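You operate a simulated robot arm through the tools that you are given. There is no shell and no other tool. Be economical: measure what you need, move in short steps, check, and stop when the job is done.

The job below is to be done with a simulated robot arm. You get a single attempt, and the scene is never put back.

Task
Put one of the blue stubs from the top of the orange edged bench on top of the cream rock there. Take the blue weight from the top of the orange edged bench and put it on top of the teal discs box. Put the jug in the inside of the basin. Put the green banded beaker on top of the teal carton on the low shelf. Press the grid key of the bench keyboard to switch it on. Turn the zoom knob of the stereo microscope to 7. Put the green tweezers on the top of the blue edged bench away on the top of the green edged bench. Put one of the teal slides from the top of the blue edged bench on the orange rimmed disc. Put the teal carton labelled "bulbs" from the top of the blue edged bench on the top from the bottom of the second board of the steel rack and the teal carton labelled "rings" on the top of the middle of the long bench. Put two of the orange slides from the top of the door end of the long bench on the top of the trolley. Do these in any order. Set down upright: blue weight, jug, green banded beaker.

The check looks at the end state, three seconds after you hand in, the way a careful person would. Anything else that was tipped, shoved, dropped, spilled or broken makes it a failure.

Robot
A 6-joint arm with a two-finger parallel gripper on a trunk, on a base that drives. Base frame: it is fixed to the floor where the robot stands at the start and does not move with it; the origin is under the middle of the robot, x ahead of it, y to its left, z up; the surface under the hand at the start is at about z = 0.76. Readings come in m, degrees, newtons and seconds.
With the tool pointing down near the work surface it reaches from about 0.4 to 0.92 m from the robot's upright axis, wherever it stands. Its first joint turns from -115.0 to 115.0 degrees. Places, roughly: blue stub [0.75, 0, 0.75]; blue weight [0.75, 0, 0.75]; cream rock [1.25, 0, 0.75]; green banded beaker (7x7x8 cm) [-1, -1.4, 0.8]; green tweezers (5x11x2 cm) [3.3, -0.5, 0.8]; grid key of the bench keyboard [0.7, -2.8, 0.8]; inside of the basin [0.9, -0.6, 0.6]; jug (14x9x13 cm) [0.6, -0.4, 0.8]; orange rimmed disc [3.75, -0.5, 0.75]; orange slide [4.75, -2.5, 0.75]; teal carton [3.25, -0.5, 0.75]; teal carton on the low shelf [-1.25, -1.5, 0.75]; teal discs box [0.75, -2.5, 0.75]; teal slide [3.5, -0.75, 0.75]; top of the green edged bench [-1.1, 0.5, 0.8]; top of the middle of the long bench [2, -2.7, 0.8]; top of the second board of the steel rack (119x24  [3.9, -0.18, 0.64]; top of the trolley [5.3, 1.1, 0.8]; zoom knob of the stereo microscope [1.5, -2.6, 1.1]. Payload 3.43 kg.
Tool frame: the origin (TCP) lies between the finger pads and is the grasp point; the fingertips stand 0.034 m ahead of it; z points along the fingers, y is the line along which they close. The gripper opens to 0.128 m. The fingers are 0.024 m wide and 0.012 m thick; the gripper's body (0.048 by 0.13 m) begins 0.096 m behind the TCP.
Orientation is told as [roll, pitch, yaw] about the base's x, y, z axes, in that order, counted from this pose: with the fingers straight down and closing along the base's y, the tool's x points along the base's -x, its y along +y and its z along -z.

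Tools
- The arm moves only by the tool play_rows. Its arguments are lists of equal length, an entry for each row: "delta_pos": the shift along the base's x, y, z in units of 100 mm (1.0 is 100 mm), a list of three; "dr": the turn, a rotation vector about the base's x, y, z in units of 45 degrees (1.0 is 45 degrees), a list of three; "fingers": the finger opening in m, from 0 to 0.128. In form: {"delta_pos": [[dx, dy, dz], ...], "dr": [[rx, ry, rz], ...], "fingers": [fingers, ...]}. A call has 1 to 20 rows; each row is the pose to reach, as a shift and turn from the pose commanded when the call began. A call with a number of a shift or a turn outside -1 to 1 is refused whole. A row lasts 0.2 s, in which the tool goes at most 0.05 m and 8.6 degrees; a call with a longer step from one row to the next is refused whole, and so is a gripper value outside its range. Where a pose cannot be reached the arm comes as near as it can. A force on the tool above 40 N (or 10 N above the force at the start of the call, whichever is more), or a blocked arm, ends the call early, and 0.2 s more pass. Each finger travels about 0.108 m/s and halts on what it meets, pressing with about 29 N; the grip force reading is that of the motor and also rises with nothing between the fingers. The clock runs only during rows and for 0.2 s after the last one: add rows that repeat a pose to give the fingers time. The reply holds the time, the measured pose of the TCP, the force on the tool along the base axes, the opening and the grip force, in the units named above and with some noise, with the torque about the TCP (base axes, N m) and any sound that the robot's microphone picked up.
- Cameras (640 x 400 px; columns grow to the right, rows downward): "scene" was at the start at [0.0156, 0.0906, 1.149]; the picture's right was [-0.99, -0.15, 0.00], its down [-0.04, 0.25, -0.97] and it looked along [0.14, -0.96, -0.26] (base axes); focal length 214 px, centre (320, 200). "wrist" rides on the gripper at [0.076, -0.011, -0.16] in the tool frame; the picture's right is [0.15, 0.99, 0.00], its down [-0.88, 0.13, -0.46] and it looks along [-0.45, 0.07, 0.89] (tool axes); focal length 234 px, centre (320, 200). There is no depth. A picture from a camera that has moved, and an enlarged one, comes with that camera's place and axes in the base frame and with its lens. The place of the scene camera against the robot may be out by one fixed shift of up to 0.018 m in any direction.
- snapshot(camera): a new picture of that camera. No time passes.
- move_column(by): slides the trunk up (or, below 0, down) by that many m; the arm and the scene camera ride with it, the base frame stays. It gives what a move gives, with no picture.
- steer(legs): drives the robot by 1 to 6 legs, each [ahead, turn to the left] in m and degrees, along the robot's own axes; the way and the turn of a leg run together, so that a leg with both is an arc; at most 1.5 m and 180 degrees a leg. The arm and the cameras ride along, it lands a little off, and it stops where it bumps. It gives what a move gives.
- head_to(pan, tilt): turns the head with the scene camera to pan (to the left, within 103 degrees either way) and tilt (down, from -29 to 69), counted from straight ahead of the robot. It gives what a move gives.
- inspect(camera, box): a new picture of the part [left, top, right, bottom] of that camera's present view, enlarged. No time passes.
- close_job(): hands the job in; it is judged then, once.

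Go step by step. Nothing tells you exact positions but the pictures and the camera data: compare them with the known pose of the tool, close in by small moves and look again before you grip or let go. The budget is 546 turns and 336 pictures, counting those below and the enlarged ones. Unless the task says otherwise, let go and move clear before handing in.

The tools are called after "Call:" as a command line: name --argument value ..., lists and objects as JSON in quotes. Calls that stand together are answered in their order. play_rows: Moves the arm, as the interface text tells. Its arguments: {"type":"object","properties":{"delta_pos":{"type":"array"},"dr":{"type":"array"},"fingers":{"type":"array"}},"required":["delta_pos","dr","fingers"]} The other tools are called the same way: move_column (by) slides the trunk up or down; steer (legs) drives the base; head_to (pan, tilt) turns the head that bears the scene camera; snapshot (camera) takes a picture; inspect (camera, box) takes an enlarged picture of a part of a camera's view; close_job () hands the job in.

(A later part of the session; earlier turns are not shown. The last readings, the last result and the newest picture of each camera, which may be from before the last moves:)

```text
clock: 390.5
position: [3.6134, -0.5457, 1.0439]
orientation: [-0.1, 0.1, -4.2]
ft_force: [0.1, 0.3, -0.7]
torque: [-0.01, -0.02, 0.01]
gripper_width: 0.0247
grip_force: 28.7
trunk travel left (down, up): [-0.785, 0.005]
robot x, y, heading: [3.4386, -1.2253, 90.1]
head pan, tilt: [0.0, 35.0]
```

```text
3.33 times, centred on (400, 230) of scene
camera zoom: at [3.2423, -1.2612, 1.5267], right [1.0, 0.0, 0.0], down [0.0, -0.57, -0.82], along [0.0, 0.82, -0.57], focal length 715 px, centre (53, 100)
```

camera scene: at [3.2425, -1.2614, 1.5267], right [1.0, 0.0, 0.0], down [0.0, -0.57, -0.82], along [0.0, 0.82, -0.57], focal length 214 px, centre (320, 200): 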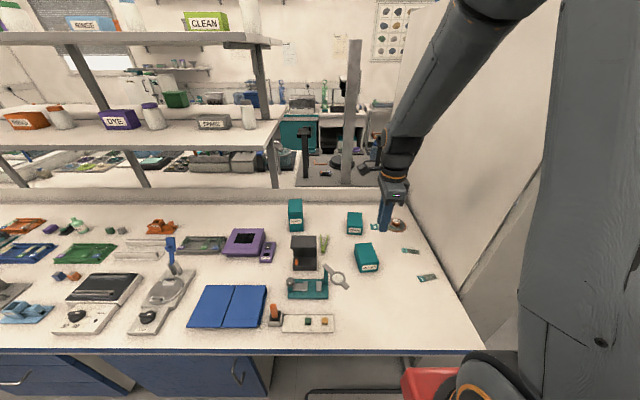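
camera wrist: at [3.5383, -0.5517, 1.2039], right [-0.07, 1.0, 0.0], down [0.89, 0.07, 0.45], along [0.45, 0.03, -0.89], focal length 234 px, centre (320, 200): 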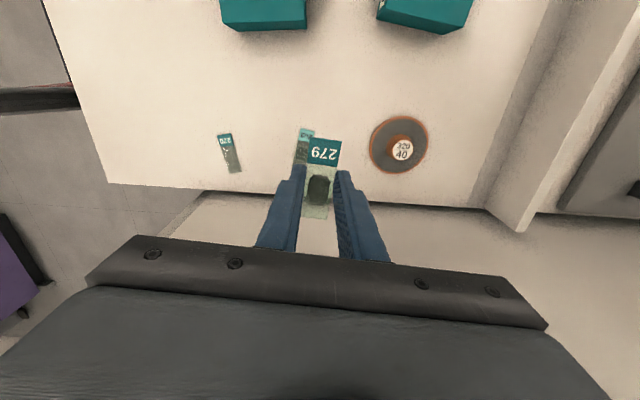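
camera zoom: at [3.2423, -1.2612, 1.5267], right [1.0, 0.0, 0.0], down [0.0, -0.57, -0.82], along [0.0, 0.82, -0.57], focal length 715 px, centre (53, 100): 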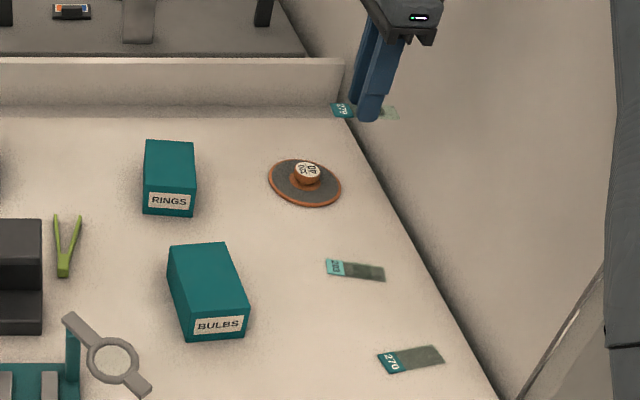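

Call:
inspect --camera "wrist" --box '[360, 105, 440, 185]'

Call:
inspect --camera "scene" --box '[410, 205, 450, 245]'

```text
5.00 times, centred on (400, 145) of wrist
camera zoom: at [3.5383, -0.5517, 1.2039], right [-0.07, 1.0, 0.0], down [0.89, 0.07, 0.45], along [0.45, 0.03, -0.89], focal length 1171 px, centre (-80, 475)
```

zoom: 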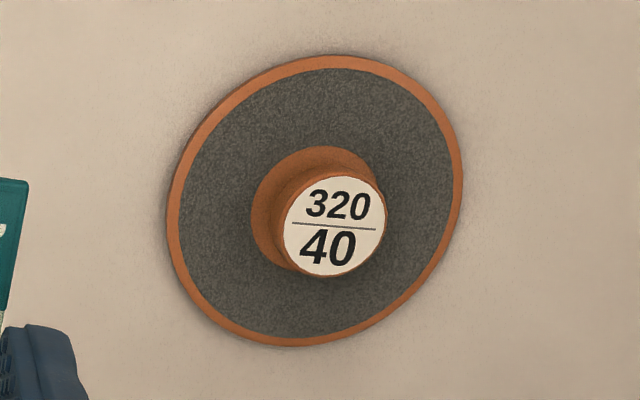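

```text
10.00 times, centred on (430, 225) of scene
camera zoom: at [3.2423, -1.2612, 1.5267], right [1.0, 0.0, 0.0], down [0.0, -0.57, -0.82], along [0.0, 0.82, -0.57], focal length 2145 px, centre (-780, -50)
```

zoom: 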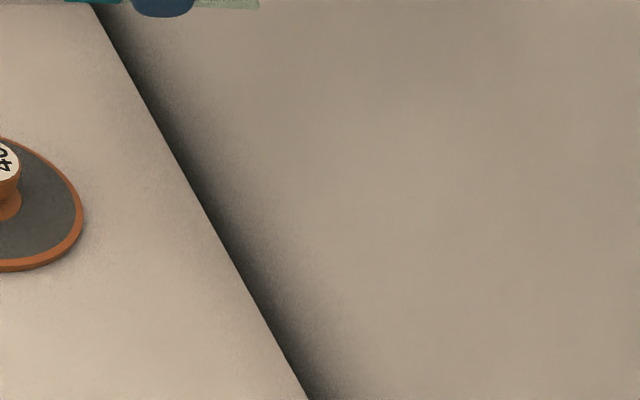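

To clear the disc's central knob I'd better hold the slide by its short ends. I'll set it down at a free spot (3.54,-0.80), regrip lengthwise.

Call:
play_rows --delta_pos '[[-0.1, -0.4, 0], [-0.3, -0.8, 0], [-0.5, -1.0, 0]]' --dr '[[0, 0, 0], [0, 0, 0], [0, 0, 0]]' --fingers '[0.015, 0.015, 0.015]'

Call:
play_rows --delta_pos '[[0, -0.4, 0], [-0.1, -0.8, 0], [-0.2, -1.0, 0], [-0.24, -1.0, -0.4], [-0.24, -1.0, -0.8], [-0.24, -1.0, -1.0]]' --dr '[[0, 0, 0], [0, 0, 0], [0, 0, 0], [0, 0, 0], [0, 0, 0], [0, 0, 0.09]]' --fingers '[0.015, 0.015, 0.015, 0.015, 0.015, 0.015]'

Call:
play_rows --delta_pos '[[0, -0.4, -0.3], [0, -0.54, -0.6], [0, -0.54, -1.0]]' --dr '[[0, 0, 0], [0, 0, 0], [0, 0, 0]]' --fingers '[0.015, 0.015, 0.015]'

Call:
inspect --camera "wrist" --box '[220, 80, 440, 250]'

```text
clock: 391.3
position: [3.5634, -0.6433, 1.045]
orientation: [0.0, 0.1, -4.2]
ft_force: [0.6, -0.5, -0.8]
torque: [0.0, 0.02, -0.03]
gripper_width: 0.0244
grip_force: 29.1
trunk travel left (down, up): [-0.785, 0.005]
robot x, y, heading: [3.4407, -1.2244, 90.1]
head pan, tilt: [0.0, 35.0]
```

```text
clock: 392.7
position: [3.5399, -0.7463, 0.9458]
orientation: [-0.1, 0.1, -0.1]
ft_force: [-0.2, -0.5, 0.4]
torque: [-0.02, -0.01, 0.03]
gripper_width: 0.0244
grip_force: 29.0
trunk travel left (down, up): [-0.785, 0.005]
robot x, y, heading: [3.4379, -1.2247, 90.3]
head pan, tilt: [0.0, 35.0]
```

```text
clock: 393.5
position: [3.5415, -0.7987, 0.846]
orientation: [0.0, 0.1, -0.1]
ft_force: [0.8, -1.0, 0.0]
torque: [0.04, 0.04, -0.02]
gripper_width: 0.0244
grip_force: 28.5
trunk travel left (down, up): [-0.785, 0.005]
robot x, y, heading: [3.4382, -1.2245, 89.5]
head pan, tilt: [0.0, 35.0]
```

```text
2.35 times, centred on (330, 165) of wrist
camera zoom: at [3.4652, -0.8103, 1.0068], right [-0.14, 0.99, 0.0], down [0.88, 0.13, 0.45], along [0.45, 0.06, -0.89], focal length 551 px, centre (296, 282)
```

zoom: 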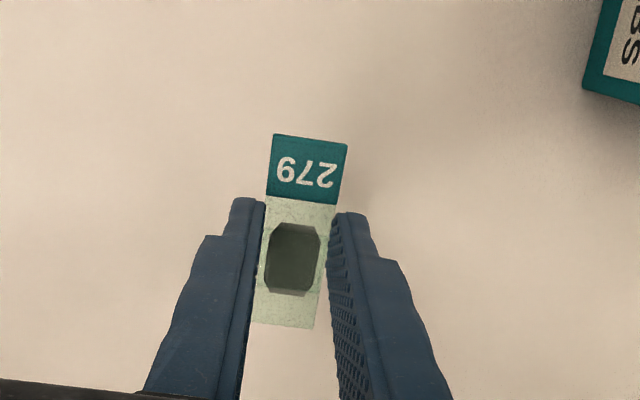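

Call:
play_rows --delta_pos '[[0, 0, -0.2], [0, 0, -0.4], [0, 0, -0.45], [0, 0, -0.5], [0, 0, -0.51]]' --dr '[[0, 0, 0], [0, 0, 0], [0, 0, 0], [0, 0, 0], [0, 0, 0]]' --fingers '[0.015, 0.015, 0.015, 0.015, 0.015]'

Call:
play_rows --delta_pos '[[0, 0, 0], [0, 0, 0], [0, 0, 0.3], [0, 0, 0.7], [0, 0, 1.0]]' --dr '[[0, 0, 0], [0, 0, 0], [0, 0, 0], [0, 0, 0], [0, 0, 0]]' --fingers '[0.03, 0.04, 0.05, 0.05, 0.08]'

Call:
play_rows --delta_pos '[[0, 0, 0.1], [0, 0, 0.2], [0, 0, 0.3], [0, 0, 0.3], [0, 0, 0.3], [0, 0, 0.3]]' --dr '[[0, 0, 0.17], [0, 0, 0.34], [0, 0, 0.51], [0, 0, 0.68], [0, 0, 0.85], [0, 0, 1.0]]' --fingers '[0.1, 0.11, 0.11, 0.11, 0.11, 0.11]'

Call:
play_rows --delta_pos '[[0, 0, 0], [0, 0, 0], [0, 0, 0], [0, 0, 0], [0, 0, 0], [0, 0, 0]]' --dr '[[0, 0, 0.17], [0, 0, 0.34], [0, 0, 0.51], [0, 0, 0.68], [0, 0, 0.85], [0, 0, 0.95]]' --fingers '[0.11, 0.11, 0.11, 0.11, 0.11, 0.11]'

Call:
snapshot --camera "wrist"

```text
clock: 394.7
position: [3.5404, -0.7978, 0.7941]
orientation: [-0.1, 0.1, -0.1]
ft_force: [-0.6, -1.7, 13.7]
torque: [-0.12, -0.11, -0.01]
gripper_width: 0.0244
grip_force: 28.9
trunk travel left (down, up): [-0.785, 0.005]
robot x, y, heading: [3.4351, -1.2225, 89.9]
head pan, tilt: [0.0, 35.0]
```

```text
clock: 395.9
position: [3.541, -0.7985, 0.8926]
orientation: [-0.1, 0.1, -0.2]
ft_force: [0.1, -0.2, -0.2]
torque: [0.0, 0.0, 0.06]
gripper_width: 0.0803
grip_force: 0.0
trunk travel left (down, up): [-0.785, 0.005]
robot x, y, heading: [3.4378, -1.2267, 90.0]
head pan, tilt: [0.0, 35.0]
```

```text
clock: 397.3
position: [3.5411, -0.7982, 0.9233]
orientation: [0.0, 0.1, 45.1]
ft_force: [0.2, 0.1, -0.4]
torque: [-0.03, 0.03, -0.02]
gripper_width: 0.1101
grip_force: 0.0
trunk travel left (down, up): [-0.785, 0.005]
robot x, y, heading: [3.4385, -1.2233, 90.4]
head pan, tilt: [0.0, 35.0]
```

```text
clock: 398.7
position: [3.5402, -0.7989, 0.924]
orientation: [-0.1, 0.2, 87.6]
ft_force: [0.0, -0.1, 0.4]
torque: [-0.01, 0.02, 0.01]
gripper_width: 0.1102
grip_force: 0.0
trunk travel left (down, up): [-0.785, 0.005]
robot x, y, heading: [3.4372, -1.2264, 90.1]
head pan, tilt: [0.0, 35.0]
```

```text
169 pictures are left
camera wrist: at [3.5485, -0.8753, 1.0839], right [-0.99, -0.11, 0.0], down [-0.1, 0.89, 0.45], along [-0.05, 0.45, -0.89], focal length 234 px, centre (320, 200)
```

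wrist: 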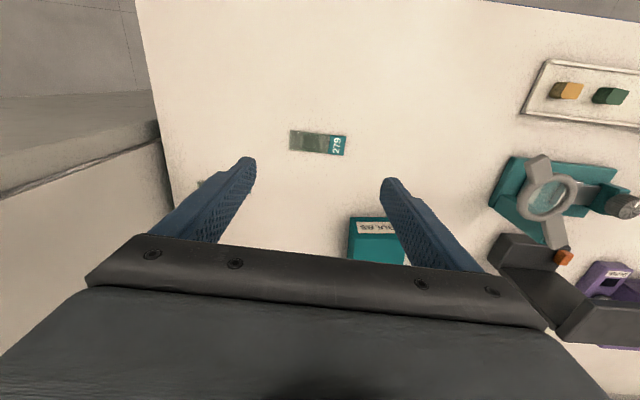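

Call:
play_rows --delta_pos '[[0.03, 0, -0.3], [0.03, 0, -0.7], [0.03, 0, -1.0]]' --dr '[[0, 0, 0.05], [0, 0, 0.05], [0, 0, 0.05]]' --fingers '[0.11, 0.11, 0.11]'

Call:
play_rows --delta_pos '[[0, 0, -0.1], [0, 0, -0.2], [0, 0, -0.25], [0, 0, -0.29], [0, 0, -0.3]]' --dr '[[0, 0, 0], [0, 0, 0], [0, 0, 0], [0, 0, 0], [0, 0, 0]]' --fingers '[0.11, 0.11, 0.11, 0.11, 0.11]'

Call:
inspect --camera "wrist" --box '[220, 100, 420, 260]'

```text
clock: 399.5
position: [3.5429, -0.7989, 0.823]
orientation: [0.0, 0.0, 89.9]
ft_force: [0.5, -0.5, -0.1]
torque: [0.04, -0.01, 0.0]
gripper_width: 0.1098
grip_force: 0.0
trunk travel left (down, up): [-0.785, 0.005]
robot x, y, heading: [3.4389, -1.2257, 90.0]
head pan, tilt: [0.0, 35.0]
```

```text
clock: 400.7
position: [3.5432, -0.7972, 0.7939]
orientation: [0.0, 0.1, 89.9]
ft_force: [-1.1, -1.0, 8.1]
torque: [0.04, 0.49, 0.05]
gripper_width: 0.1104
grip_force: 0.2
trunk travel left (down, up): [-0.785, 0.005]
robot x, y, heading: [3.4357, -1.2225, 90.1]
head pan, tilt: [0.0, 35.0]
```

```text
2.50 times, centred on (320, 180) of wrist
camera zoom: at [3.5543, -0.8749, 0.9542], right [-0.99, -0.14, 0.0], down [-0.13, 0.88, 0.45], along [-0.06, 0.45, -0.89], focal length 585 px, centre (320, 250)
```

zoom: 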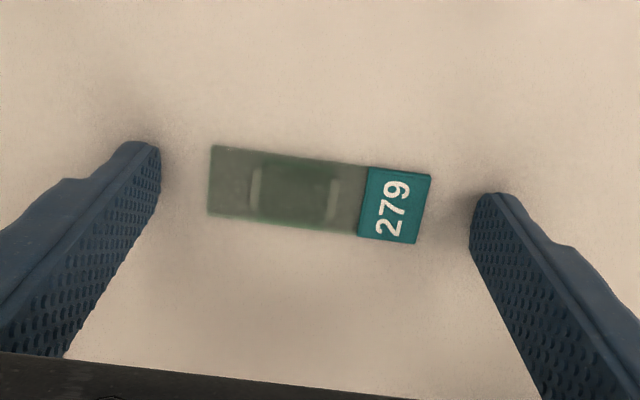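

Call:
play_rows --delta_pos '[[0, 0, 0.015], [0, 0, 0.015], [0, 0, 0.015], [0, 0, 0.015], [0, 0, 0.015]]' --dr '[[0, 0, 0], [0, 0, 0], [0, 0, 0], [0, 0, 0], [0, 0, 0]]' --fingers '[0.1, 0.08, 0.07, 0.065, 0.065]'

Call:
play_rows --delta_pos '[[0, 0, 0.1], [0, 0, 0.3], [0, 0, 0.6], [0, 0, 1.0]]' --dr '[[0, 0, 0], [0, 0, 0], [0, 0, 0], [0, 0, 0]]' --fingers '[0.065, 0.065, 0.065, 0.065]'

Call:
inspect --camera "wrist" --box '[220, 100, 420, 260]'

```text
clock: 401.9
position: [3.5416, -0.7985, 0.7955]
orientation: [-0.1, 0.1, 89.9]
ft_force: [-0.9, 0.2, 1.8]
torque: [0.03, -0.02, 0.01]
gripper_width: 0.0746
grip_force: 28.9
trunk travel left (down, up): [-0.785, 0.005]
robot x, y, heading: [3.4366, -1.223, 90.3]
head pan, tilt: [0.0, 35.0]
```

```text
clock: 402.9
position: [3.5416, -0.7998, 0.8928]
orientation: [-0.1, 0.3, 90.0]
ft_force: [-0.3, -0.1, -0.6]
torque: [-0.01, 0.05, 0.01]
gripper_width: 0.0745
grip_force: 29.5
trunk travel left (down, up): [-0.785, 0.005]
robot x, y, heading: [3.4372, -1.2255, 90.0]
head pan, tilt: [0.0, 35.0]
```

```text
2.50 times, centred on (320, 180) of wrist
camera zoom: at [3.5517, -0.8754, 1.053], right [-0.99, -0.14, 0.0], down [-0.13, 0.88, 0.45], along [-0.06, 0.45, -0.89], focal length 585 px, centre (320, 250)
```

zoom: 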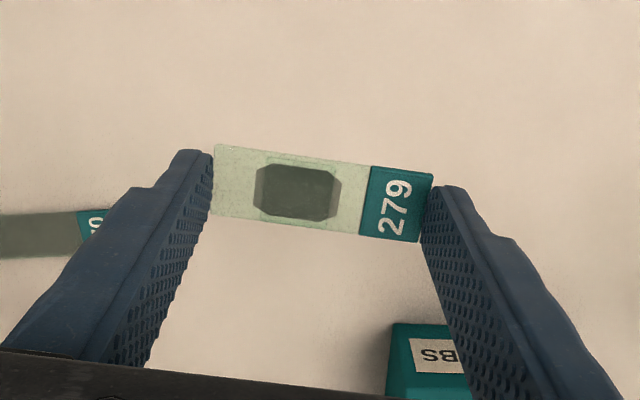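

Now held by its ends. Carry to the disc's near side, target centre (3.636,-0.436).

Call:
play_rows --delta_pos '[[0.1, 0.1, 0.4], [0.3, 0.4, 0.7], [0.5, 0.8, 0.7], [0.7, 1.0, 0.7]]' --dr '[[0, 0, 0], [0, 0, 0], [0, 0, 0], [0, 0, 0]]' --fingers '[0.065, 0.065, 0.065, 0.065]'

Call:
play_rows --delta_pos '[[0.1, 0.4, 0], [0.2, 0.8, 0], [0.24, 1.0, 0]]' --dr '[[0, 0, 0], [0, 0, 0], [0, 0, 0]]' --fingers '[0.065, 0.065, 0.065]'

Call:
play_rows --delta_pos '[[0, 0.4, 0], [0, 0.8, 0], [0, 1.0, -0.2]]' --dr '[[0, 0, 0], [0, 0, 0], [0, 0, 0]]' --fingers '[0.065, 0.065, 0.065]'

Call:
snapshot --camera "wrist"

```text
clock: 403.9
position: [3.6148, -0.7005, 0.9653]
orientation: [-0.1, 0.2, 89.9]
ft_force: [0.2, -0.4, 0.4]
torque: [0.02, 0.02, 0.0]
gripper_width: 0.0744
grip_force: 28.9
trunk travel left (down, up): [-0.785, 0.005]
robot x, y, heading: [3.4391, -1.2237, 90.0]
head pan, tilt: [0.0, 35.0]
```

```text
clock: 404.7
position: [3.6369, -0.6003, 0.9662]
orientation: [-0.1, 0.1, 90.0]
ft_force: [-1.0, 0.0, -0.7]
torque: [0.02, 0.0, -0.02]
gripper_width: 0.0744
grip_force: 28.6
trunk travel left (down, up): [-0.785, 0.005]
robot x, y, heading: [3.4396, -1.2222, 90.0]
head pan, tilt: [0.0, 35.0]
```

```text
clock: 405.5
position: [3.6379, -0.4988, 0.9464]
orientation: [0.0, 0.1, 89.9]
ft_force: [0.1, 0.5, -0.2]
torque: [0.0, 0.01, -0.01]
gripper_width: 0.0746
grip_force: 28.8
trunk travel left (down, up): [-0.785, 0.005]
robot x, y, heading: [3.435, -1.2242, 90.0]
head pan, tilt: [0.0, 35.0]
```

```text
166 pictures are left
camera wrist: at [3.648, -0.5758, 1.106], right [-0.99, -0.14, 0.0], down [-0.13, 0.88, 0.45], along [-0.06, 0.45, -0.89], focal length 234 px, centre (320, 200)
```

wrist: 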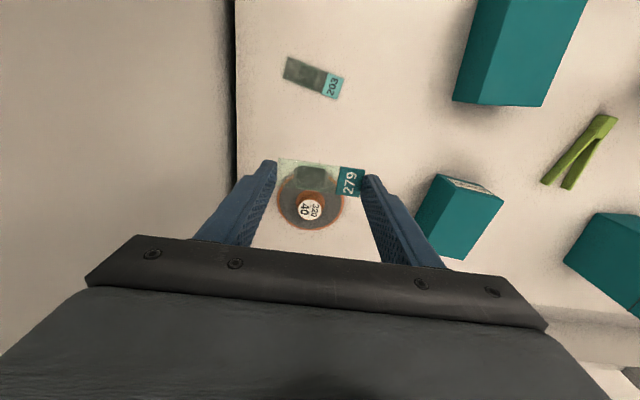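

Call:
play_rows --delta_pos '[[0, 0.3, -0.2], [0, 0.58, -0.5], [0, 0.58, -0.9]]' --dr '[[0, 0, 0], [0, 0, 0], [0, 0, 0]]' --fingers '[0.065, 0.065, 0.065]'

Call:
inspect --camera "wrist" --box '[220, 100, 420, 260]'

Call:
inspect --camera "scene" --box '[360, 190, 440, 260]'

```text
clock: 406.3
position: [3.6368, -0.4418, 0.8574]
orientation: [-0.1, 0.1, 89.9]
ft_force: [0.0, -0.3, 1.0]
torque: [0.0, -0.01, 0.0]
gripper_width: 0.0746
grip_force: 29.2
trunk travel left (down, up): [-0.785, 0.005]
robot x, y, heading: [3.4409, -1.2206, 90.1]
head pan, tilt: [0.0, 35.0]
```

```text
2.50 times, centred on (320, 180) of wrist
camera zoom: at [3.6475, -0.5186, 1.017], right [-0.99, -0.14, 0.0], down [-0.13, 0.88, 0.46], along [-0.06, 0.45, -0.89], focal length 585 px, centre (320, 250)
```

zoom: 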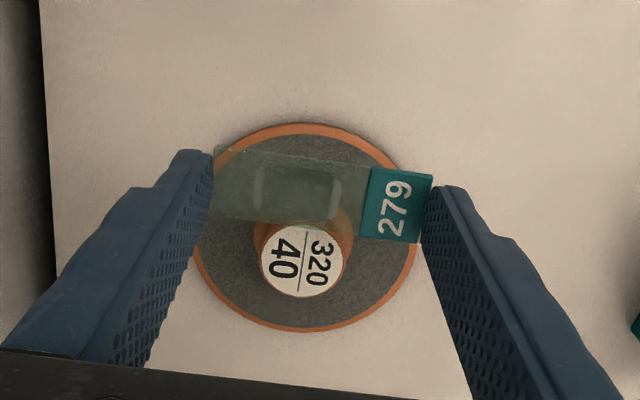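

```text
5.71 times, centred on (400, 225) of scene
camera zoom: at [3.2425, -1.2612, 1.5267], right [1.0, 0.0, 0.0], down [0.0, -0.57, -0.82], along [0.0, 0.82, -0.57], focal length 1226 px, centre (-137, 57)
```

zoom: 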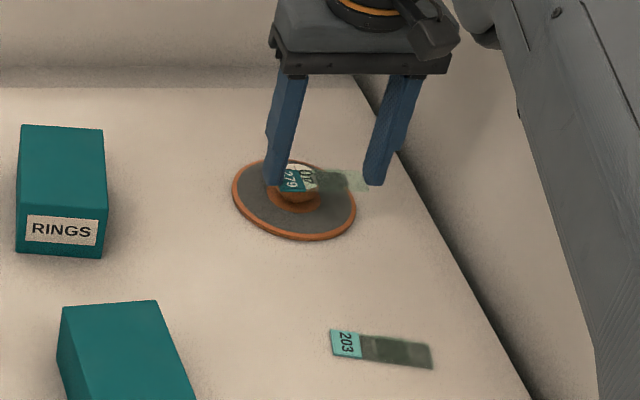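

Call:
play_rows --delta_pos '[[0.02, -0.03, -0.2], [0.02, -0.03, -0.4], [0.02, -0.03, -0.48]]' --dr '[[0, 0, 0], [0, 0, 0], [0, 0, 0]]' --fingers '[0.065, 0.065, 0.065]'

Call:
inspect --camera "wrist" --box '[220, 100, 420, 260]'

Call:
inspect --camera "scene" --box '[380, 210, 420, 250]'

```text
clock: 407.1
position: [3.6388, -0.4426, 0.8084]
orientation: [-0.2, 0.1, 89.9]
ft_force: [0.4, 0.2, 0.4]
torque: [0.0, 0.02, -0.04]
gripper_width: 0.0743
grip_force: 29.0
trunk travel left (down, up): [-0.785, 0.005]
robot x, y, heading: [3.4363, -1.2243, 89.9]
head pan, tilt: [0.0, 35.0]
```

```text
2.50 times, centred on (320, 180) of wrist
camera zoom: at [3.6505, -0.5191, 0.9683], right [-0.99, -0.14, 0.0], down [-0.13, 0.88, 0.45], along [-0.06, 0.45, -0.89], focal length 585 px, centre (320, 250)
```

zoom: 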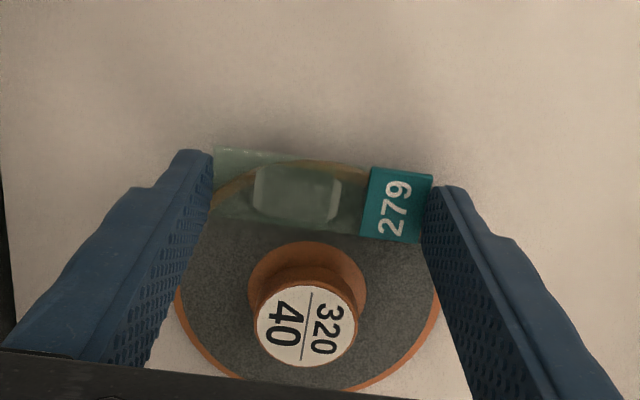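

```text
10.00 times, centred on (400, 230) of scene
camera zoom: at [3.2425, -1.2611, 1.5267], right [1.0, 0.0, 0.0], down [0.0, -0.57, -0.82], along [0.0, 0.82, -0.57], focal length 2145 px, centre (-480, -100)
```

zoom: 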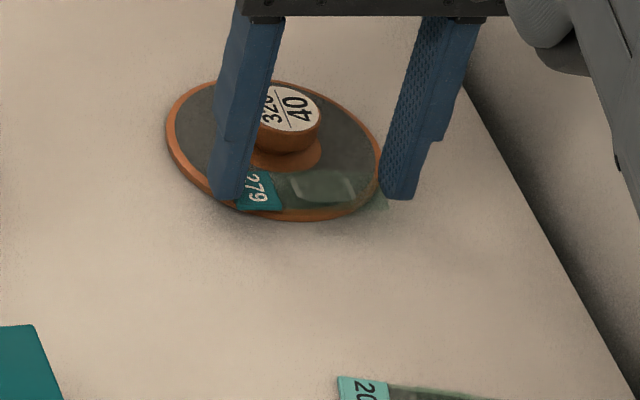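

Call:
play_rows --delta_pos '[[0.04, 0.04, 0], [0.04, 0.04, -0.03], [0.04, 0.04, -0.06], [0.04, 0.04, -0.06]]' --dr '[[0, 0, 0], [0, 0, 0], [0, 0, 0], [0, 0, 0]]' --fingers '[0.065, 0.065, 0.065, 0.065]'

Call:
play_rows --delta_pos '[[0, 0, -0.02], [0, 0, -0.04], [0, 0, -0.04]]' --dr '[[0, 0, 0], [0, 0, 0], [0, 0, 0]]' --fingers '[0.065, 0.065, 0.065]'

```text
clock: 408.1
position: [3.6441, -0.44, 0.8001]
orientation: [-0.2, 0.2, 89.9]
ft_force: [0.4, -1.2, 2.7]
torque: [0.06, -0.15, 0.01]
gripper_width: 0.0746
grip_force: 28.5
trunk travel left (down, up): [-0.785, 0.005]
robot x, y, heading: [3.4352, -1.2233, 90.0]
head pan, tilt: [0.0, 35.0]
```

```text
clock: 408.9
position: [3.6453, -0.4379, 0.7991]
orientation: [-0.2, -0.2, 89.8]
ft_force: [-2.1, 0.1, 22.3]
torque: [0.05, 0.07, -0.01]
gripper_width: 0.0748
grip_force: 29.2
trunk travel left (down, up): [-0.785, 0.005]
robot x, y, heading: [3.4338, -1.2244, 90.0]
head pan, tilt: [0.0, 35.0]
```

Slide is down on the disc; relieve, open, and rise.

Call:
play_rows --delta_pos '[[0, 0, 0.03], [0, 0, 0.03], [0, 0, 0.03], [0, 0, 0.03], [0, 0, 0.3], [0, 0, 0.7], [0, 0, 1.0]]' --dr '[[0, 0, 0], [0, 0, 0], [0, 0, 0], [0, 0, 0], [0, 0, 0], [0, 0, 0], [0, 0, 0]]' --fingers '[0.07, 0.08, 0.09, 0.1, 0.1, 0.1, 0.1]'

Call:
snapshot --camera "wrist"

Call:
inspect --camera "scene" --box '[360, 190, 440, 260]'

```text
clock: 410.5
position: [3.6435, -0.4401, 0.897]
orientation: [-0.2, 0.2, 89.8]
ft_force: [-0.1, 0.4, -0.8]
torque: [-0.03, 0.01, 0.01]
gripper_width: 0.1
grip_force: 0.1
trunk travel left (down, up): [-0.785, 0.005]
robot x, y, heading: [3.4382, -1.2256, 90.3]
head pan, tilt: [0.0, 35.0]
```

```text
161 pictures are left
camera wrist: at [3.6542, -0.516, 1.0574], right [-0.99, -0.14, 0.0], down [-0.13, 0.88, 0.45], along [-0.06, 0.45, -0.89], focal length 234 px, centre (320, 200)
```

wrist: 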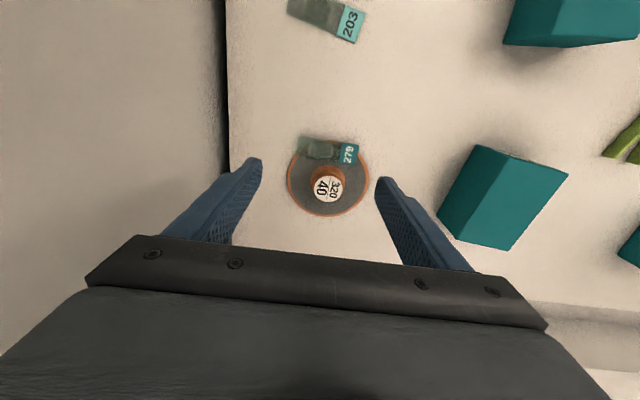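

```text
5.71 times, centred on (400, 225) of scene
camera zoom: at [3.2426, -1.2608, 1.5267], right [1.0, 0.0, 0.0], down [0.0, -0.57, -0.82], along [0.0, 0.82, -0.57], focal length 1226 px, centre (-137, 57)
```

zoom: 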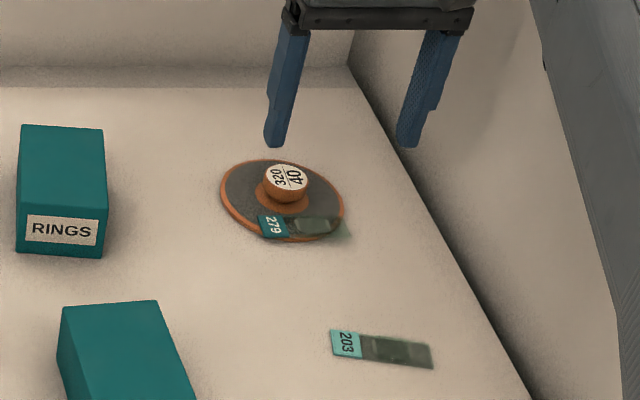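

Call:
inspect --camera "wrist" --box '[270, 110, 390, 230]'

```text
3.33 times, centred on (330, 170) of wrist
camera zoom: at [3.6542, -0.516, 1.0574], right [-0.99, -0.14, 0.0], down [-0.13, 0.88, 0.45], along [-0.06, 0.45, -0.89], focal length 781 px, centre (287, 300)
```

zoom: 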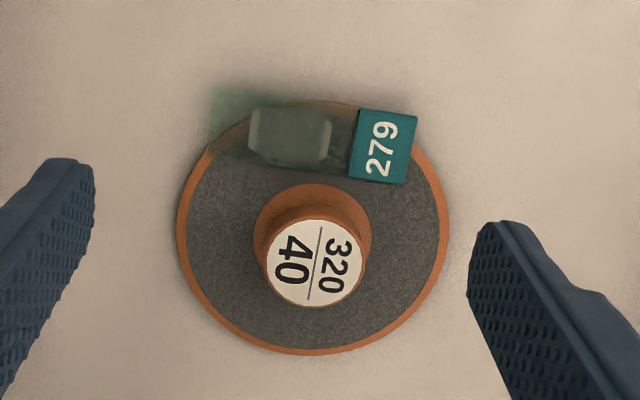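

The slide lies on the disc. Next the RINGS carton: move above it and look.

Call:
play_rows --delta_pos '[[0, 0, 0.4], [-0.2, 0, 0.8], [-0.6, -0.1, 1.0], [-1.0, -0.3, 1.0]]' --dr '[[0, 0, 0], [0, 0, 0], [0, 0, 0], [0, 0, 0]]' --fingers '[0.1, 0.1, 0.1, 0.1]'

Call:
play_rows --delta_pos '[[-0.4, -0.2, 0.2], [-0.8, -0.4, 0.2], [-1.0, -0.6, 0.2]]' --dr '[[0, 0, 0], [0, 0, 0], [0, 0, 0]]' --fingers '[0.1, 0.1, 0.1]'

Call:
snapshot --camera "wrist"

```text
clock: 411.5
position: [3.5444, -0.4706, 0.9973]
orientation: [-0.1, 0.1, 89.9]
ft_force: [0.1, 1.0, -0.9]
torque: [0.02, 0.05, -0.04]
gripper_width: 0.1
grip_force: 0.0
trunk travel left (down, up): [-0.785, 0.005]
robot x, y, heading: [3.4366, -1.2206, 90.2]
head pan, tilt: [0.0, 35.0]
```

```text
clock: 412.3
position: [3.4452, -0.5306, 1.0169]
orientation: [-0.1, 0.1, 89.9]
ft_force: [0.0, -0.2, -0.5]
torque: [0.02, -0.01, -0.01]
gripper_width: 0.1003
grip_force: 0.2
trunk travel left (down, up): [-0.785, 0.005]
robot x, y, heading: [3.4319, -1.2261, 89.9]
head pan, tilt: [0.0, 35.0]
```

```text
158 pictures are left
camera wrist: at [3.4557, -0.6075, 1.1773], right [-0.99, -0.14, 0.0], down [-0.13, 0.88, 0.45], along [-0.06, 0.45, -0.89], focal length 234 px, centre (320, 200)
```

wrist: 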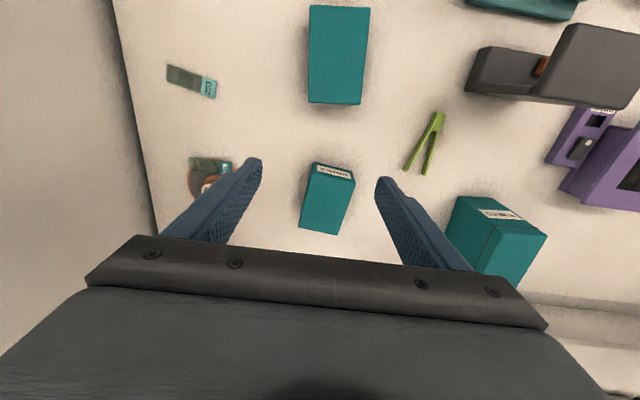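

Call:
play_rows --delta_pos '[[-0.1, 0.4, 0], [-0.2, 0.8, -0.1], [-0.25, 1.08, -0.4], [-0.25, 1.0, -0.8], [-0.25, 1.0, -1.0]]' --dr '[[0, 0, -0.05], [0, 0, -0.1], [0, 0, -0.11], [0, 0, -0.11], [0, 0, -0.11]]' --fingers '[0.11, 0.11, 0.11, 0.11, 0.11]'

Call:
snapshot --camera "wrist"

```text
refused: 1.08 is not a number from -1 to 1
```

```text
157 pictures are left
camera wrist: at [3.4557, -0.6075, 1.1773], right [-0.99, -0.14, 0.0], down [-0.13, 0.88, 0.45], along [-0.06, 0.45, -0.89], focal length 234 px, centre (320, 200)
```

wrist: 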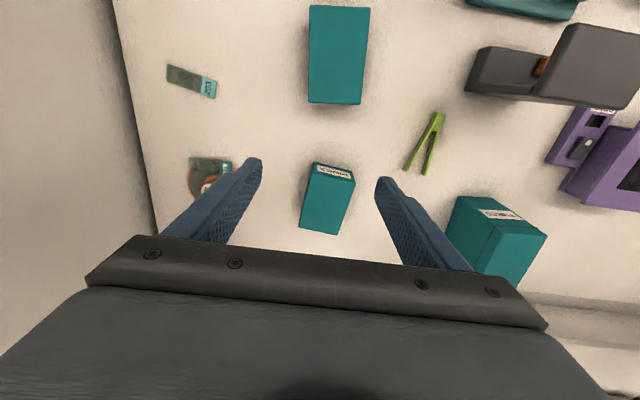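

Call:
play_rows --delta_pos '[[-0.1, 0.4, 0], [-0.2, 0.8, -0.1], [-0.25, 1.0, -0.4], [-0.25, 1.0, -0.8], [-0.25, 1.0, -1.0]]' --dr '[[0, 0, -0.05], [0, 0, -0.1], [0, 0, -0.11], [0, 0, -0.11], [0, 0, -0.11]]' --fingers '[0.11, 0.11, 0.11, 0.11, 0.11]'

Call:
inspect --camera "wrist" --box '[200, 90, 440, 260]'

Call:
inspect --camera "scene" --box '[320, 190, 420, 280]'

```text
clock: 413.5
position: [3.4195, -0.4288, 0.9164]
orientation: [-0.1, 0.1, 84.9]
ft_force: [-0.2, -0.2, -0.1]
torque: [0.01, -0.01, 0.0]
gripper_width: 0.1101
grip_force: 0.0
trunk travel left (down, up): [-0.785, 0.005]
robot x, y, heading: [3.4363, -1.2235, 90.2]
head pan, tilt: [0.0, 35.0]
```

```text
2.35 times, centred on (320, 175) of wrist
camera zoom: at [3.4233, -0.5061, 1.0767], right [-1.0, -0.06, 0.0], down [-0.05, 0.89, 0.45], along [-0.02, 0.45, -0.89], focal length 551 px, centre (320, 259)
```

zoom: 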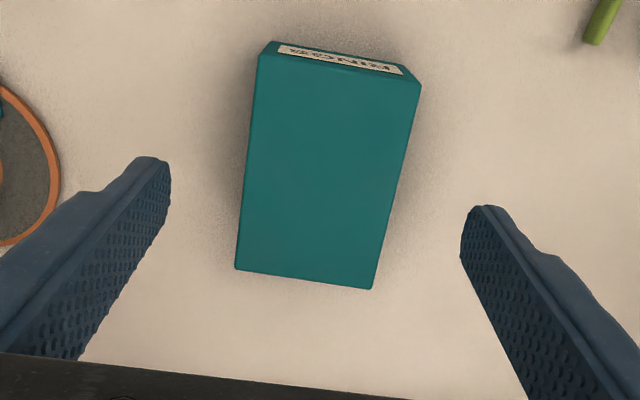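

```text
4.44 times, centred on (370, 235) of scene
camera zoom: at [3.2425, -1.261, 1.5267], right [1.0, 0.0, 0.0], down [0.0, -0.57, -0.82], along [0.0, 0.82, -0.57], focal length 953 px, centre (98, 44)
```

zoom: 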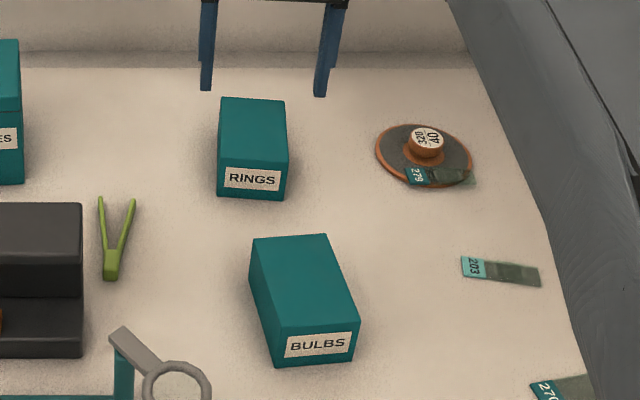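

Call:
play_rows --delta_pos '[[0, 0.05, -0.4], [0, 0.05, -0.8], [0, 0.05, -1.0]]' --dr '[[0, 0, 0], [0, 0, 0], [0, 0, 0]]' --fingers '[0.11, 0.11, 0.11]'

Call:
play_rows --delta_pos '[[0, 0, -0.14], [0, 0, -0.14], [0, 0, -0.14], [0, 0, -0.14], [0, 0, -0.14]]' --dr '[[0, 0, 0], [0, 0, 0], [0, 0, 0], [0, 0, 0], [0, 0, 0]]' --fingers '[0.11, 0.09, 0.07, 0.055, 0.055]'

Call:
play_rows --delta_pos '[[0, 0, 0.1], [0, 0, 0.3], [0, 0, 0.6], [0, 0, 1.0]]' --dr '[[0, 0, 0], [0, 0, 0], [0, 0, 0], [0, 0, 0]]' --fingers '[0.055, 0.055, 0.055, 0.055]'

Call:
inspect --camera "scene" --box '[320, 170, 420, 260]'

```text
clock: 414.3
position: [3.4209, -0.4253, 0.8171]
orientation: [-0.1, 0.1, 84.9]
ft_force: [0.2, -0.2, 0.4]
torque: [-0.03, 0.03, -0.02]
gripper_width: 0.11
grip_force: 0.1
trunk travel left (down, up): [-0.785, 0.005]
robot x, y, heading: [3.4375, -1.225, 90.0]
head pan, tilt: [0.0, 35.0]
```

```text
clock: 415.5
position: [3.4198, -0.4251, 0.8038]
orientation: [-0.2, 0.1, 84.8]
ft_force: [0.1, 0.2, 1.7]
torque: [0.05, 0.11, -0.07]
gripper_width: 0.0745
grip_force: 29.2
trunk travel left (down, up): [-0.785, 0.005]
robot x, y, heading: [3.4352, -1.2259, 90.2]
head pan, tilt: [0.0, 35.0]
```

```text
clock: 416.5
position: [3.419, -0.4247, 0.9027]
orientation: [-0.1, 0.3, 85.0]
ft_force: [-0.8, 0.2, -1.2]
torque: [-0.08, -0.02, -0.03]
gripper_width: 0.0747
grip_force: 28.8
trunk travel left (down, up): [-0.785, 0.005]
robot x, y, heading: [3.4379, -1.2228, 90.0]
head pan, tilt: [0.0, 35.0]
```

```text
4.44 times, centred on (370, 215) of scene
camera zoom: at [3.2425, -1.2606, 1.5267], right [1.0, 0.0, 0.0], down [0.0, -0.57, -0.82], along [0.0, 0.82, -0.57], focal length 953 px, centre (98, 133)
```

zoom: 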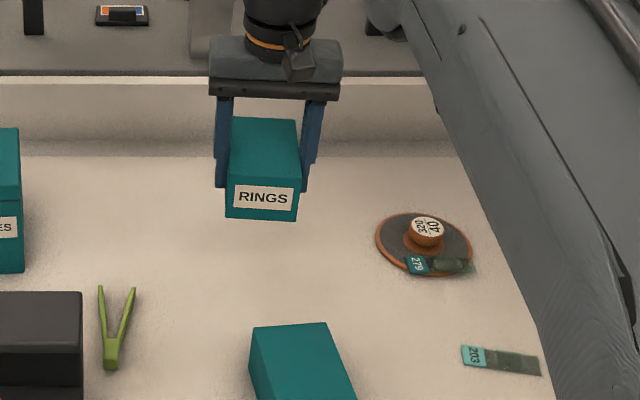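

RINGS held. Lift, tuck, and drive to the long bench's middle.

Call:
play_rows --delta_pos '[[0, 0, 0.4], [0, 0, 0.8], [0, -0.2, 1.0], [0, -0.6, 1.0], [0, -1.0, 1.0]]' --dr '[[0, 0, 0], [0, 0, 0], [0, 0, 0], [0, 0, 0], [0, 0, 0]]' --fingers '[0.055, 0.055, 0.055, 0.055, 0.055]'

Call:
play_rows --delta_pos '[[0, -0.3, 0.3], [0, -0.6, 0.6], [0, -1.0, 0.8], [0, -1.0, 1.0]]' --dr '[[0, 0, 0], [0, 0, 0], [0, 0, 0], [0, 0, 0]]' --fingers '[0.055, 0.055, 0.055, 0.055]'

Call:
play_rows --delta_pos '[[0, -0.4, 0.2], [0, -0.8, 0.4], [0, -1.0, 0.6]]' --dr '[[0, 0, 0], [0, 0, 0], [0, 0, 0]]' --fingers '[0.055, 0.055, 0.055]'

Call:
steer --legs '[[-0.32, 0], [0, 90], [1.4, 0], [0, 90], [0.25, 0]]'

Call:
snapshot --camera "scene"

Call:
snapshot --camera "wrist"

```text
clock: 417.7
position: [3.4202, -0.5249, 1.0021]
orientation: [-0.1, 0.1, 84.9]
ft_force: [0.2, -0.3, -1.0]
torque: [-0.04, 0.01, 0.0]
gripper_width: 0.0747
grip_force: 29.6
trunk travel left (down, up): [-0.785, 0.005]
robot x, y, heading: [3.434, -1.2253, 90.1]
head pan, tilt: [0.0, 35.0]
```

```text
clock: 418.7
position: [3.4204, -0.6262, 1.1026]
orientation: [-0.1, 0.0, 85.0]
ft_force: [0.6, 0.4, -1.1]
torque: [0.01, 0.03, 0.02]
gripper_width: 0.0747
grip_force: 29.2
trunk travel left (down, up): [-0.785, 0.005]
robot x, y, heading: [3.439, -1.2244, 90.0]
head pan, tilt: [0.0, 35.0]
```

```text
clock: 419.5
position: [3.4175, -0.724, 1.1649]
orientation: [-0.1, 0.2, 85.0]
ft_force: [0.7, 0.2, -0.9]
torque: [-0.03, -0.02, -0.03]
gripper_width: 0.0745
grip_force: 28.8
trunk travel left (down, up): [-0.785, 0.005]
robot x, y, heading: [3.4374, -1.2255, 90.4]
head pan, tilt: [0.0, 35.0]
```

```text
clock: 437.2
position: [2.0306, -2.2972, 1.1648]
orientation: [-0.1, 0.1, -96.5]
ft_force: [0.1, -0.5, -1.0]
torque: [-0.02, -0.01, -0.01]
gripper_width: 0.0745
grip_force: 28.7
trunk travel left (down, up): [-0.785, 0.005]
robot x, y, heading: [2.0227, -1.7933, -91.3]
head pan, tilt: [0.0, 35.0]
```

```text
153 pictures are left
camera scene: at [2.219, -1.7871, 1.5267], right [-1.0, 0.02, 0.0], down [0.01, 0.57, -0.82], along [-0.02, -0.82, -0.57], focal length 214 px, centre (320, 200)
```

scene: 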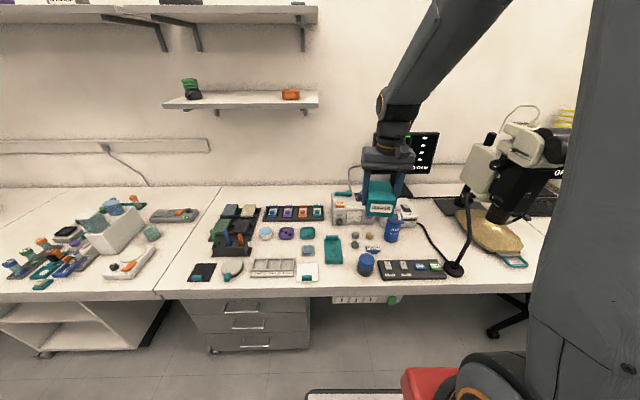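

```text
152 pictures are left
camera wrist: at [2.0278, -2.2206, 1.3248], right [1.0, 0.03, 0.0], down [0.03, -0.89, 0.45], along [0.01, -0.45, -0.89], focal length 234 px, centre (320, 200)
```

wrist: 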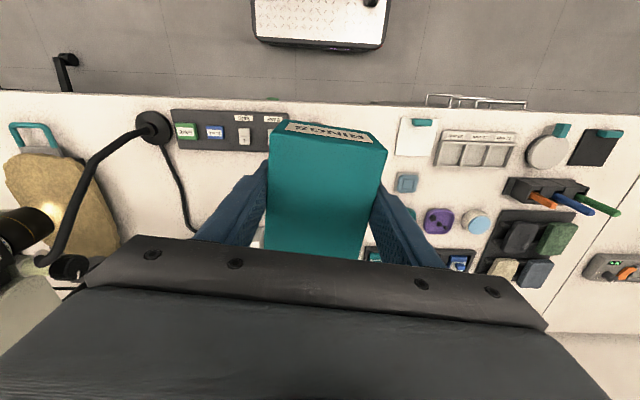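

I need a free spot on the middle bench; there seems to be one at the front near (2.12,-2.35). I shift the carton aside to see it.

Call:
play_rows --delta_pos '[[-0.4, 0, 0], [-0.8, 0.1, 0], [-1.0, 0.2, 0]]' --dr '[[0, 0, 0.05], [0, 0, 0.1], [0, 0, 0.14]]' --fingers '[0.055, 0.055, 0.055]'

Call:
snapshot --camera "wrist"

```text
clock: 438.0
position: [1.9285, -2.2755, 1.1647]
orientation: [-0.1, 0.1, -90.2]
ft_force: [0.1, -0.4, -1.9]
torque: [0.01, 0.03, 0.02]
gripper_width: 0.0745
grip_force: 29.3
trunk travel left (down, up): [-0.785, 0.005]
robot x, y, heading: [2.0207, -1.7993, -91.2]
head pan, tilt: [0.0, 35.0]
```

```text
151 pictures are left
camera wrist: at [1.918, -2.2009, 1.3252], right [0.99, 0.14, 0.0], down [0.13, -0.88, 0.45], along [0.06, -0.45, -0.89], focal length 234 px, centre (320, 200)
```

wrist: 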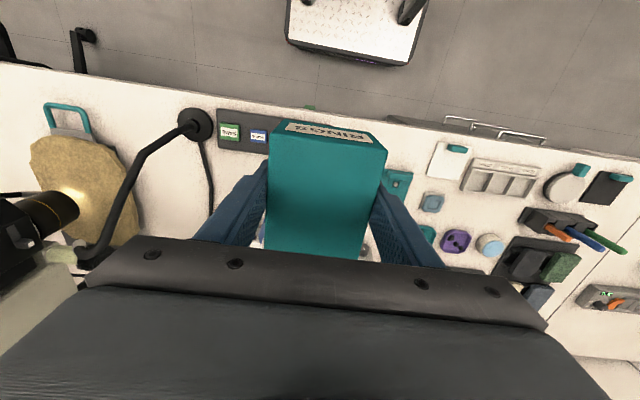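

I'll use the spot at about (2.14,-2.308) with the carton's long side along x; rotate the gripper 90° and move above.

Call:
play_rows --delta_pos '[[0.2, 0, 0], [0.4, 0, 0], [0.6, -0.1, 0], [0.8, -0.2, 0], [1.0, -0.2, 0], [1.0, -0.3, 0]]' --dr '[[0, 0, -0.17], [0, 0, -0.34], [0, 0, -0.51], [0, 0, -0.68], [0, 0, -0.85], [0, 0, -1.0]]' --fingers '[0.055, 0.055, 0.055, 0.055, 0.055, 0.055]'

Call:
play_rows --delta_pos '[[0.2, 0, 0], [0.4, 0, 0], [0.6, 0, 0], [0.8, 0, 0], [1.0, 0, -0.2], [1.0, 0, -0.5]]' --dr '[[0, 0, -0.17], [0, 0, -0.34], [0, 0, -0.51], [0, 0, -0.68], [0, 0, -0.85], [0, 0, -1.0]]' --fingers '[0.055, 0.055, 0.055, 0.055, 0.055, 0.055]'

Call:
snapshot --camera "wrist"

Call:
inspect --camera "scene" --box '[280, 190, 420, 300]'

```text
clock: 439.4
position: [2.0307, -2.3075, 1.165]
orientation: [-0.2, 0.1, -135.3]
ft_force: [0.2, 0.4, -0.9]
torque: [-0.02, 0.02, -0.01]
gripper_width: 0.0747
grip_force: 28.6
trunk travel left (down, up): [-0.785, 0.005]
robot x, y, heading: [2.0246, -1.7962, -91.4]
head pan, tilt: [0.0, 35.0]
```

```text
clock: 440.8
position: [2.1304, -2.3066, 1.1163]
orientation: [-0.1, 0.1, 179.6]
ft_force: [-0.3, 0.0, -1.4]
torque: [-0.02, -0.04, 0.01]
gripper_width: 0.0746
grip_force: 28.8
trunk travel left (down, up): [-0.785, 0.005]
robot x, y, heading: [2.0228, -1.794, -91.4]
head pan, tilt: [0.0, 35.0]
```

```text
150 pictures are left
camera wrist: at [2.2055, -2.2956, 1.2762], right [0.14, -0.99, 0.0], down [-0.88, -0.13, 0.45], along [-0.45, -0.06, -0.89], focal length 234 px, centre (320, 200)
```

wrist: 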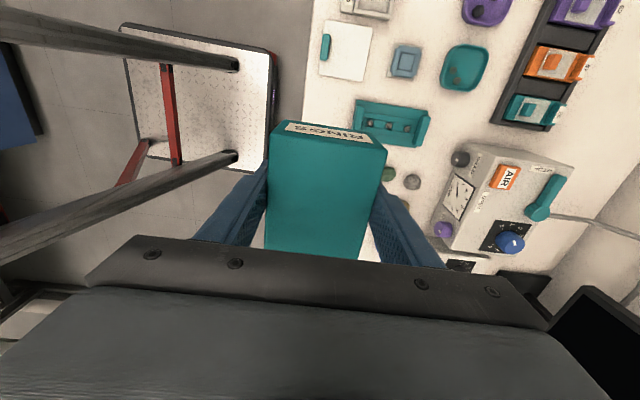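

```text
3.64 times, centred on (350, 245) of scene
camera zoom: at [2.2191, -1.787, 1.5267], right [-1.0, 0.02, 0.0], down [0.01, 0.57, -0.82], along [-0.02, -0.82, -0.57], focal length 780 px, centre (211, 36)
```

zoom: 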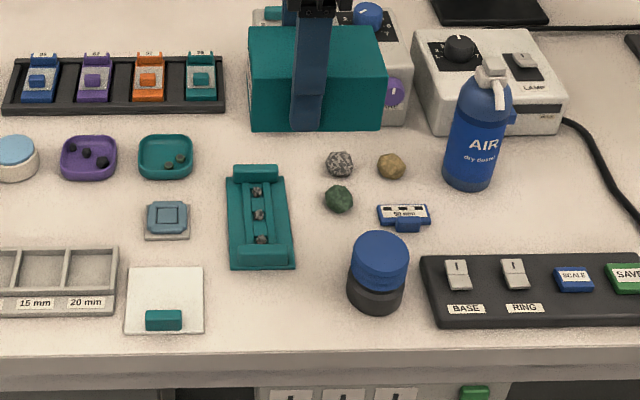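

Call:
play_rows --delta_pos '[[0.05, 0, -0.4], [0.05, 0, -0.8], [0.05, 0, -1.0]]' --dr '[[0, 0, 0], [0, 0, 0], [0, 0, 0]]' --fingers '[0.055, 0.055, 0.055]'

Call:
play_rows --delta_pos '[[0, 0, -0.4], [0, 0, -0.8], [0, 0, -1.0]]' --dr '[[0, 0, 0], [0, 0, 0], [0, 0, 0]]' --fingers '[0.055, 0.055, 0.055]'

Call:
play_rows --delta_pos '[[0, 0, -0.2], [0, 0, -0.5], [0, 0, -0.7]]' --dr '[[0, 0, 0], [0, 0, 0], [0, 0, 0]]' --fingers '[0.055, 0.055, 0.055]'

Call:
inspect --camera "scene" --box '[280, 200, 420, 310]'

Call:
snapshot --camera "wrist"

```text
clock: 441.6
position: [2.1343, -2.3066, 1.0174]
orientation: [-0.1, 0.1, 179.8]
ft_force: [0.3, -0.2, -1.2]
torque: [0.02, -0.04, -0.02]
gripper_width: 0.0746
grip_force: 28.9
trunk travel left (down, up): [-0.785, 0.005]
robot x, y, heading: [2.0236, -1.7983, -91.3]
head pan, tilt: [0.0, 35.0]
```

```text
clock: 442.4
position: [2.1337, -2.3058, 0.9155]
orientation: [0.0, 0.0, 179.8]
ft_force: [1.1, 0.1, -1.1]
torque: [-0.02, -0.01, 0.03]
gripper_width: 0.0747
grip_force: 28.7
trunk travel left (down, up): [-0.785, 0.005]
robot x, y, heading: [2.0246, -1.7941, -91.4]
head pan, tilt: [0.0, 35.0]
```

```text
clock: 443.2
position: [2.1353, -2.3073, 0.8454]
orientation: [-0.2, 0.1, 179.7]
ft_force: [-0.4, 0.6, -0.7]
torque: [-0.03, 0.0, 0.03]
gripper_width: 0.0746
grip_force: 29.3
trunk travel left (down, up): [-0.785, 0.005]
robot x, y, heading: [2.0196, -1.7954, -91.2]
head pan, tilt: [0.0, 35.0]
```

```text
3.64 times, centred on (350, 255) of scene
camera zoom: at [2.2191, -1.7871, 1.5267], right [-1.0, 0.02, 0.0], down [0.01, 0.57, -0.82], along [-0.02, -0.82, -0.57], focal length 780 px, centre (211, 0)
```

zoom: 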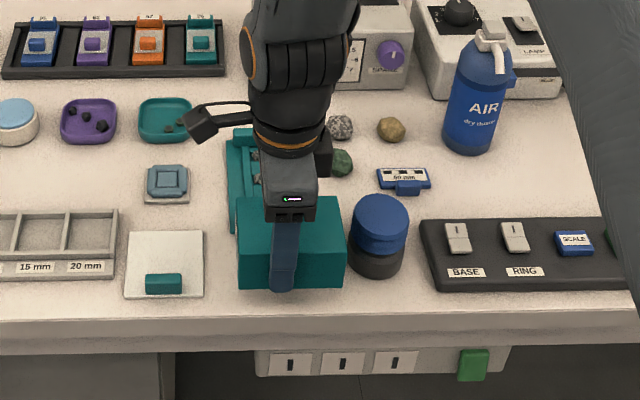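

```text
147 pictures are left
camera wrist: at [2.2109, -2.2967, 1.0046], right [0.14, -0.99, 0.0], down [-0.88, -0.13, 0.45], along [-0.45, -0.06, -0.89], focal length 234 px, centre (320, 200)
```

wrist: 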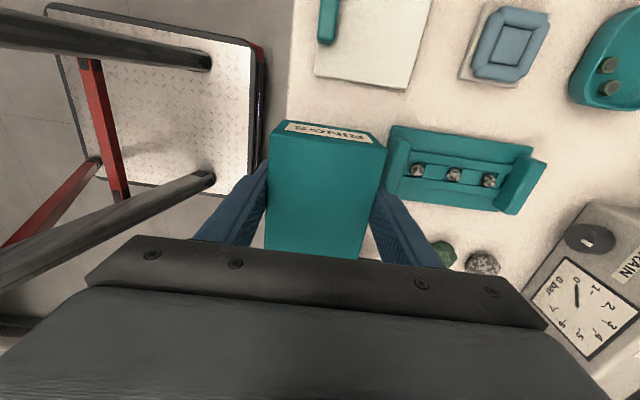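

Call:
play_rows --delta_pos '[[0.06, 0.02, -0.1], [0.12, 0.03, -0.2], [0.12, 0.03, -0.3], [0.12, 0.03, -0.36]]' --dr '[[0, 0, 0], [0, 0, 0], [0, 0, 0], [0, 0, 0]]' --fingers '[0.055, 0.055, 0.055, 0.055]'

Call:
play_rows --delta_pos '[[0, 0, -0.03], [0, 0, -0.06], [0, 0, -0.06]]' --dr '[[0, 0, 0], [0, 0, 0], [0, 0, 0]]' --fingers '[0.055, 0.055, 0.055]'

Call:
inspect --camera "scene" --box '[280, 200, 420, 310]'

```text
clock: 444.2
position: [2.1475, -2.3022, 0.8083]
orientation: [0.0, 0.1, 179.7]
ft_force: [-0.6, 0.0, -1.2]
torque: [-0.02, 0.02, -0.01]
gripper_width: 0.0747
grip_force: 28.7
trunk travel left (down, up): [-0.785, 0.005]
robot x, y, heading: [2.0267, -1.7969, -91.6]
head pan, tilt: [0.0, 35.0]
```

```text
clock: 445.0
position: [2.1468, -2.3034, 0.8035]
orientation: [0.1, 0.1, 179.8]
ft_force: [-1.6, 3.9, 28.4]
torque: [0.15, 0.34, -0.13]
gripper_width: 0.0746
grip_force: 28.8
trunk travel left (down, up): [-0.785, 0.005]
robot x, y, heading: [2.0226, -1.799, -91.0]
head pan, tilt: [0.0, 35.0]
```

```text
3.64 times, centred on (350, 255) of scene
camera zoom: at [2.2188, -1.7861, 1.5269], right [-1.0, 0.02, 0.0], down [0.01, 0.57, -0.82], along [-0.02, -0.82, -0.57], focal length 780 px, centre (211, 0)
```

zoom: 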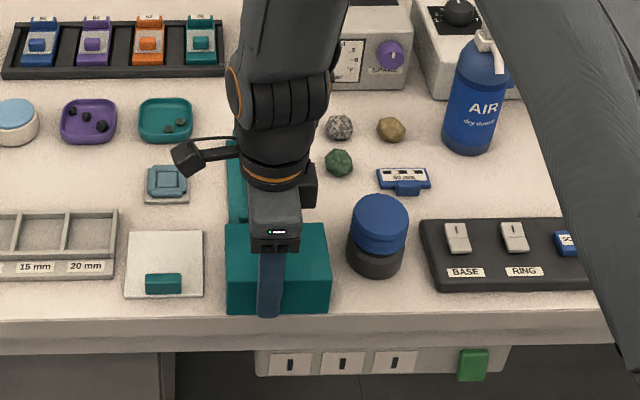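

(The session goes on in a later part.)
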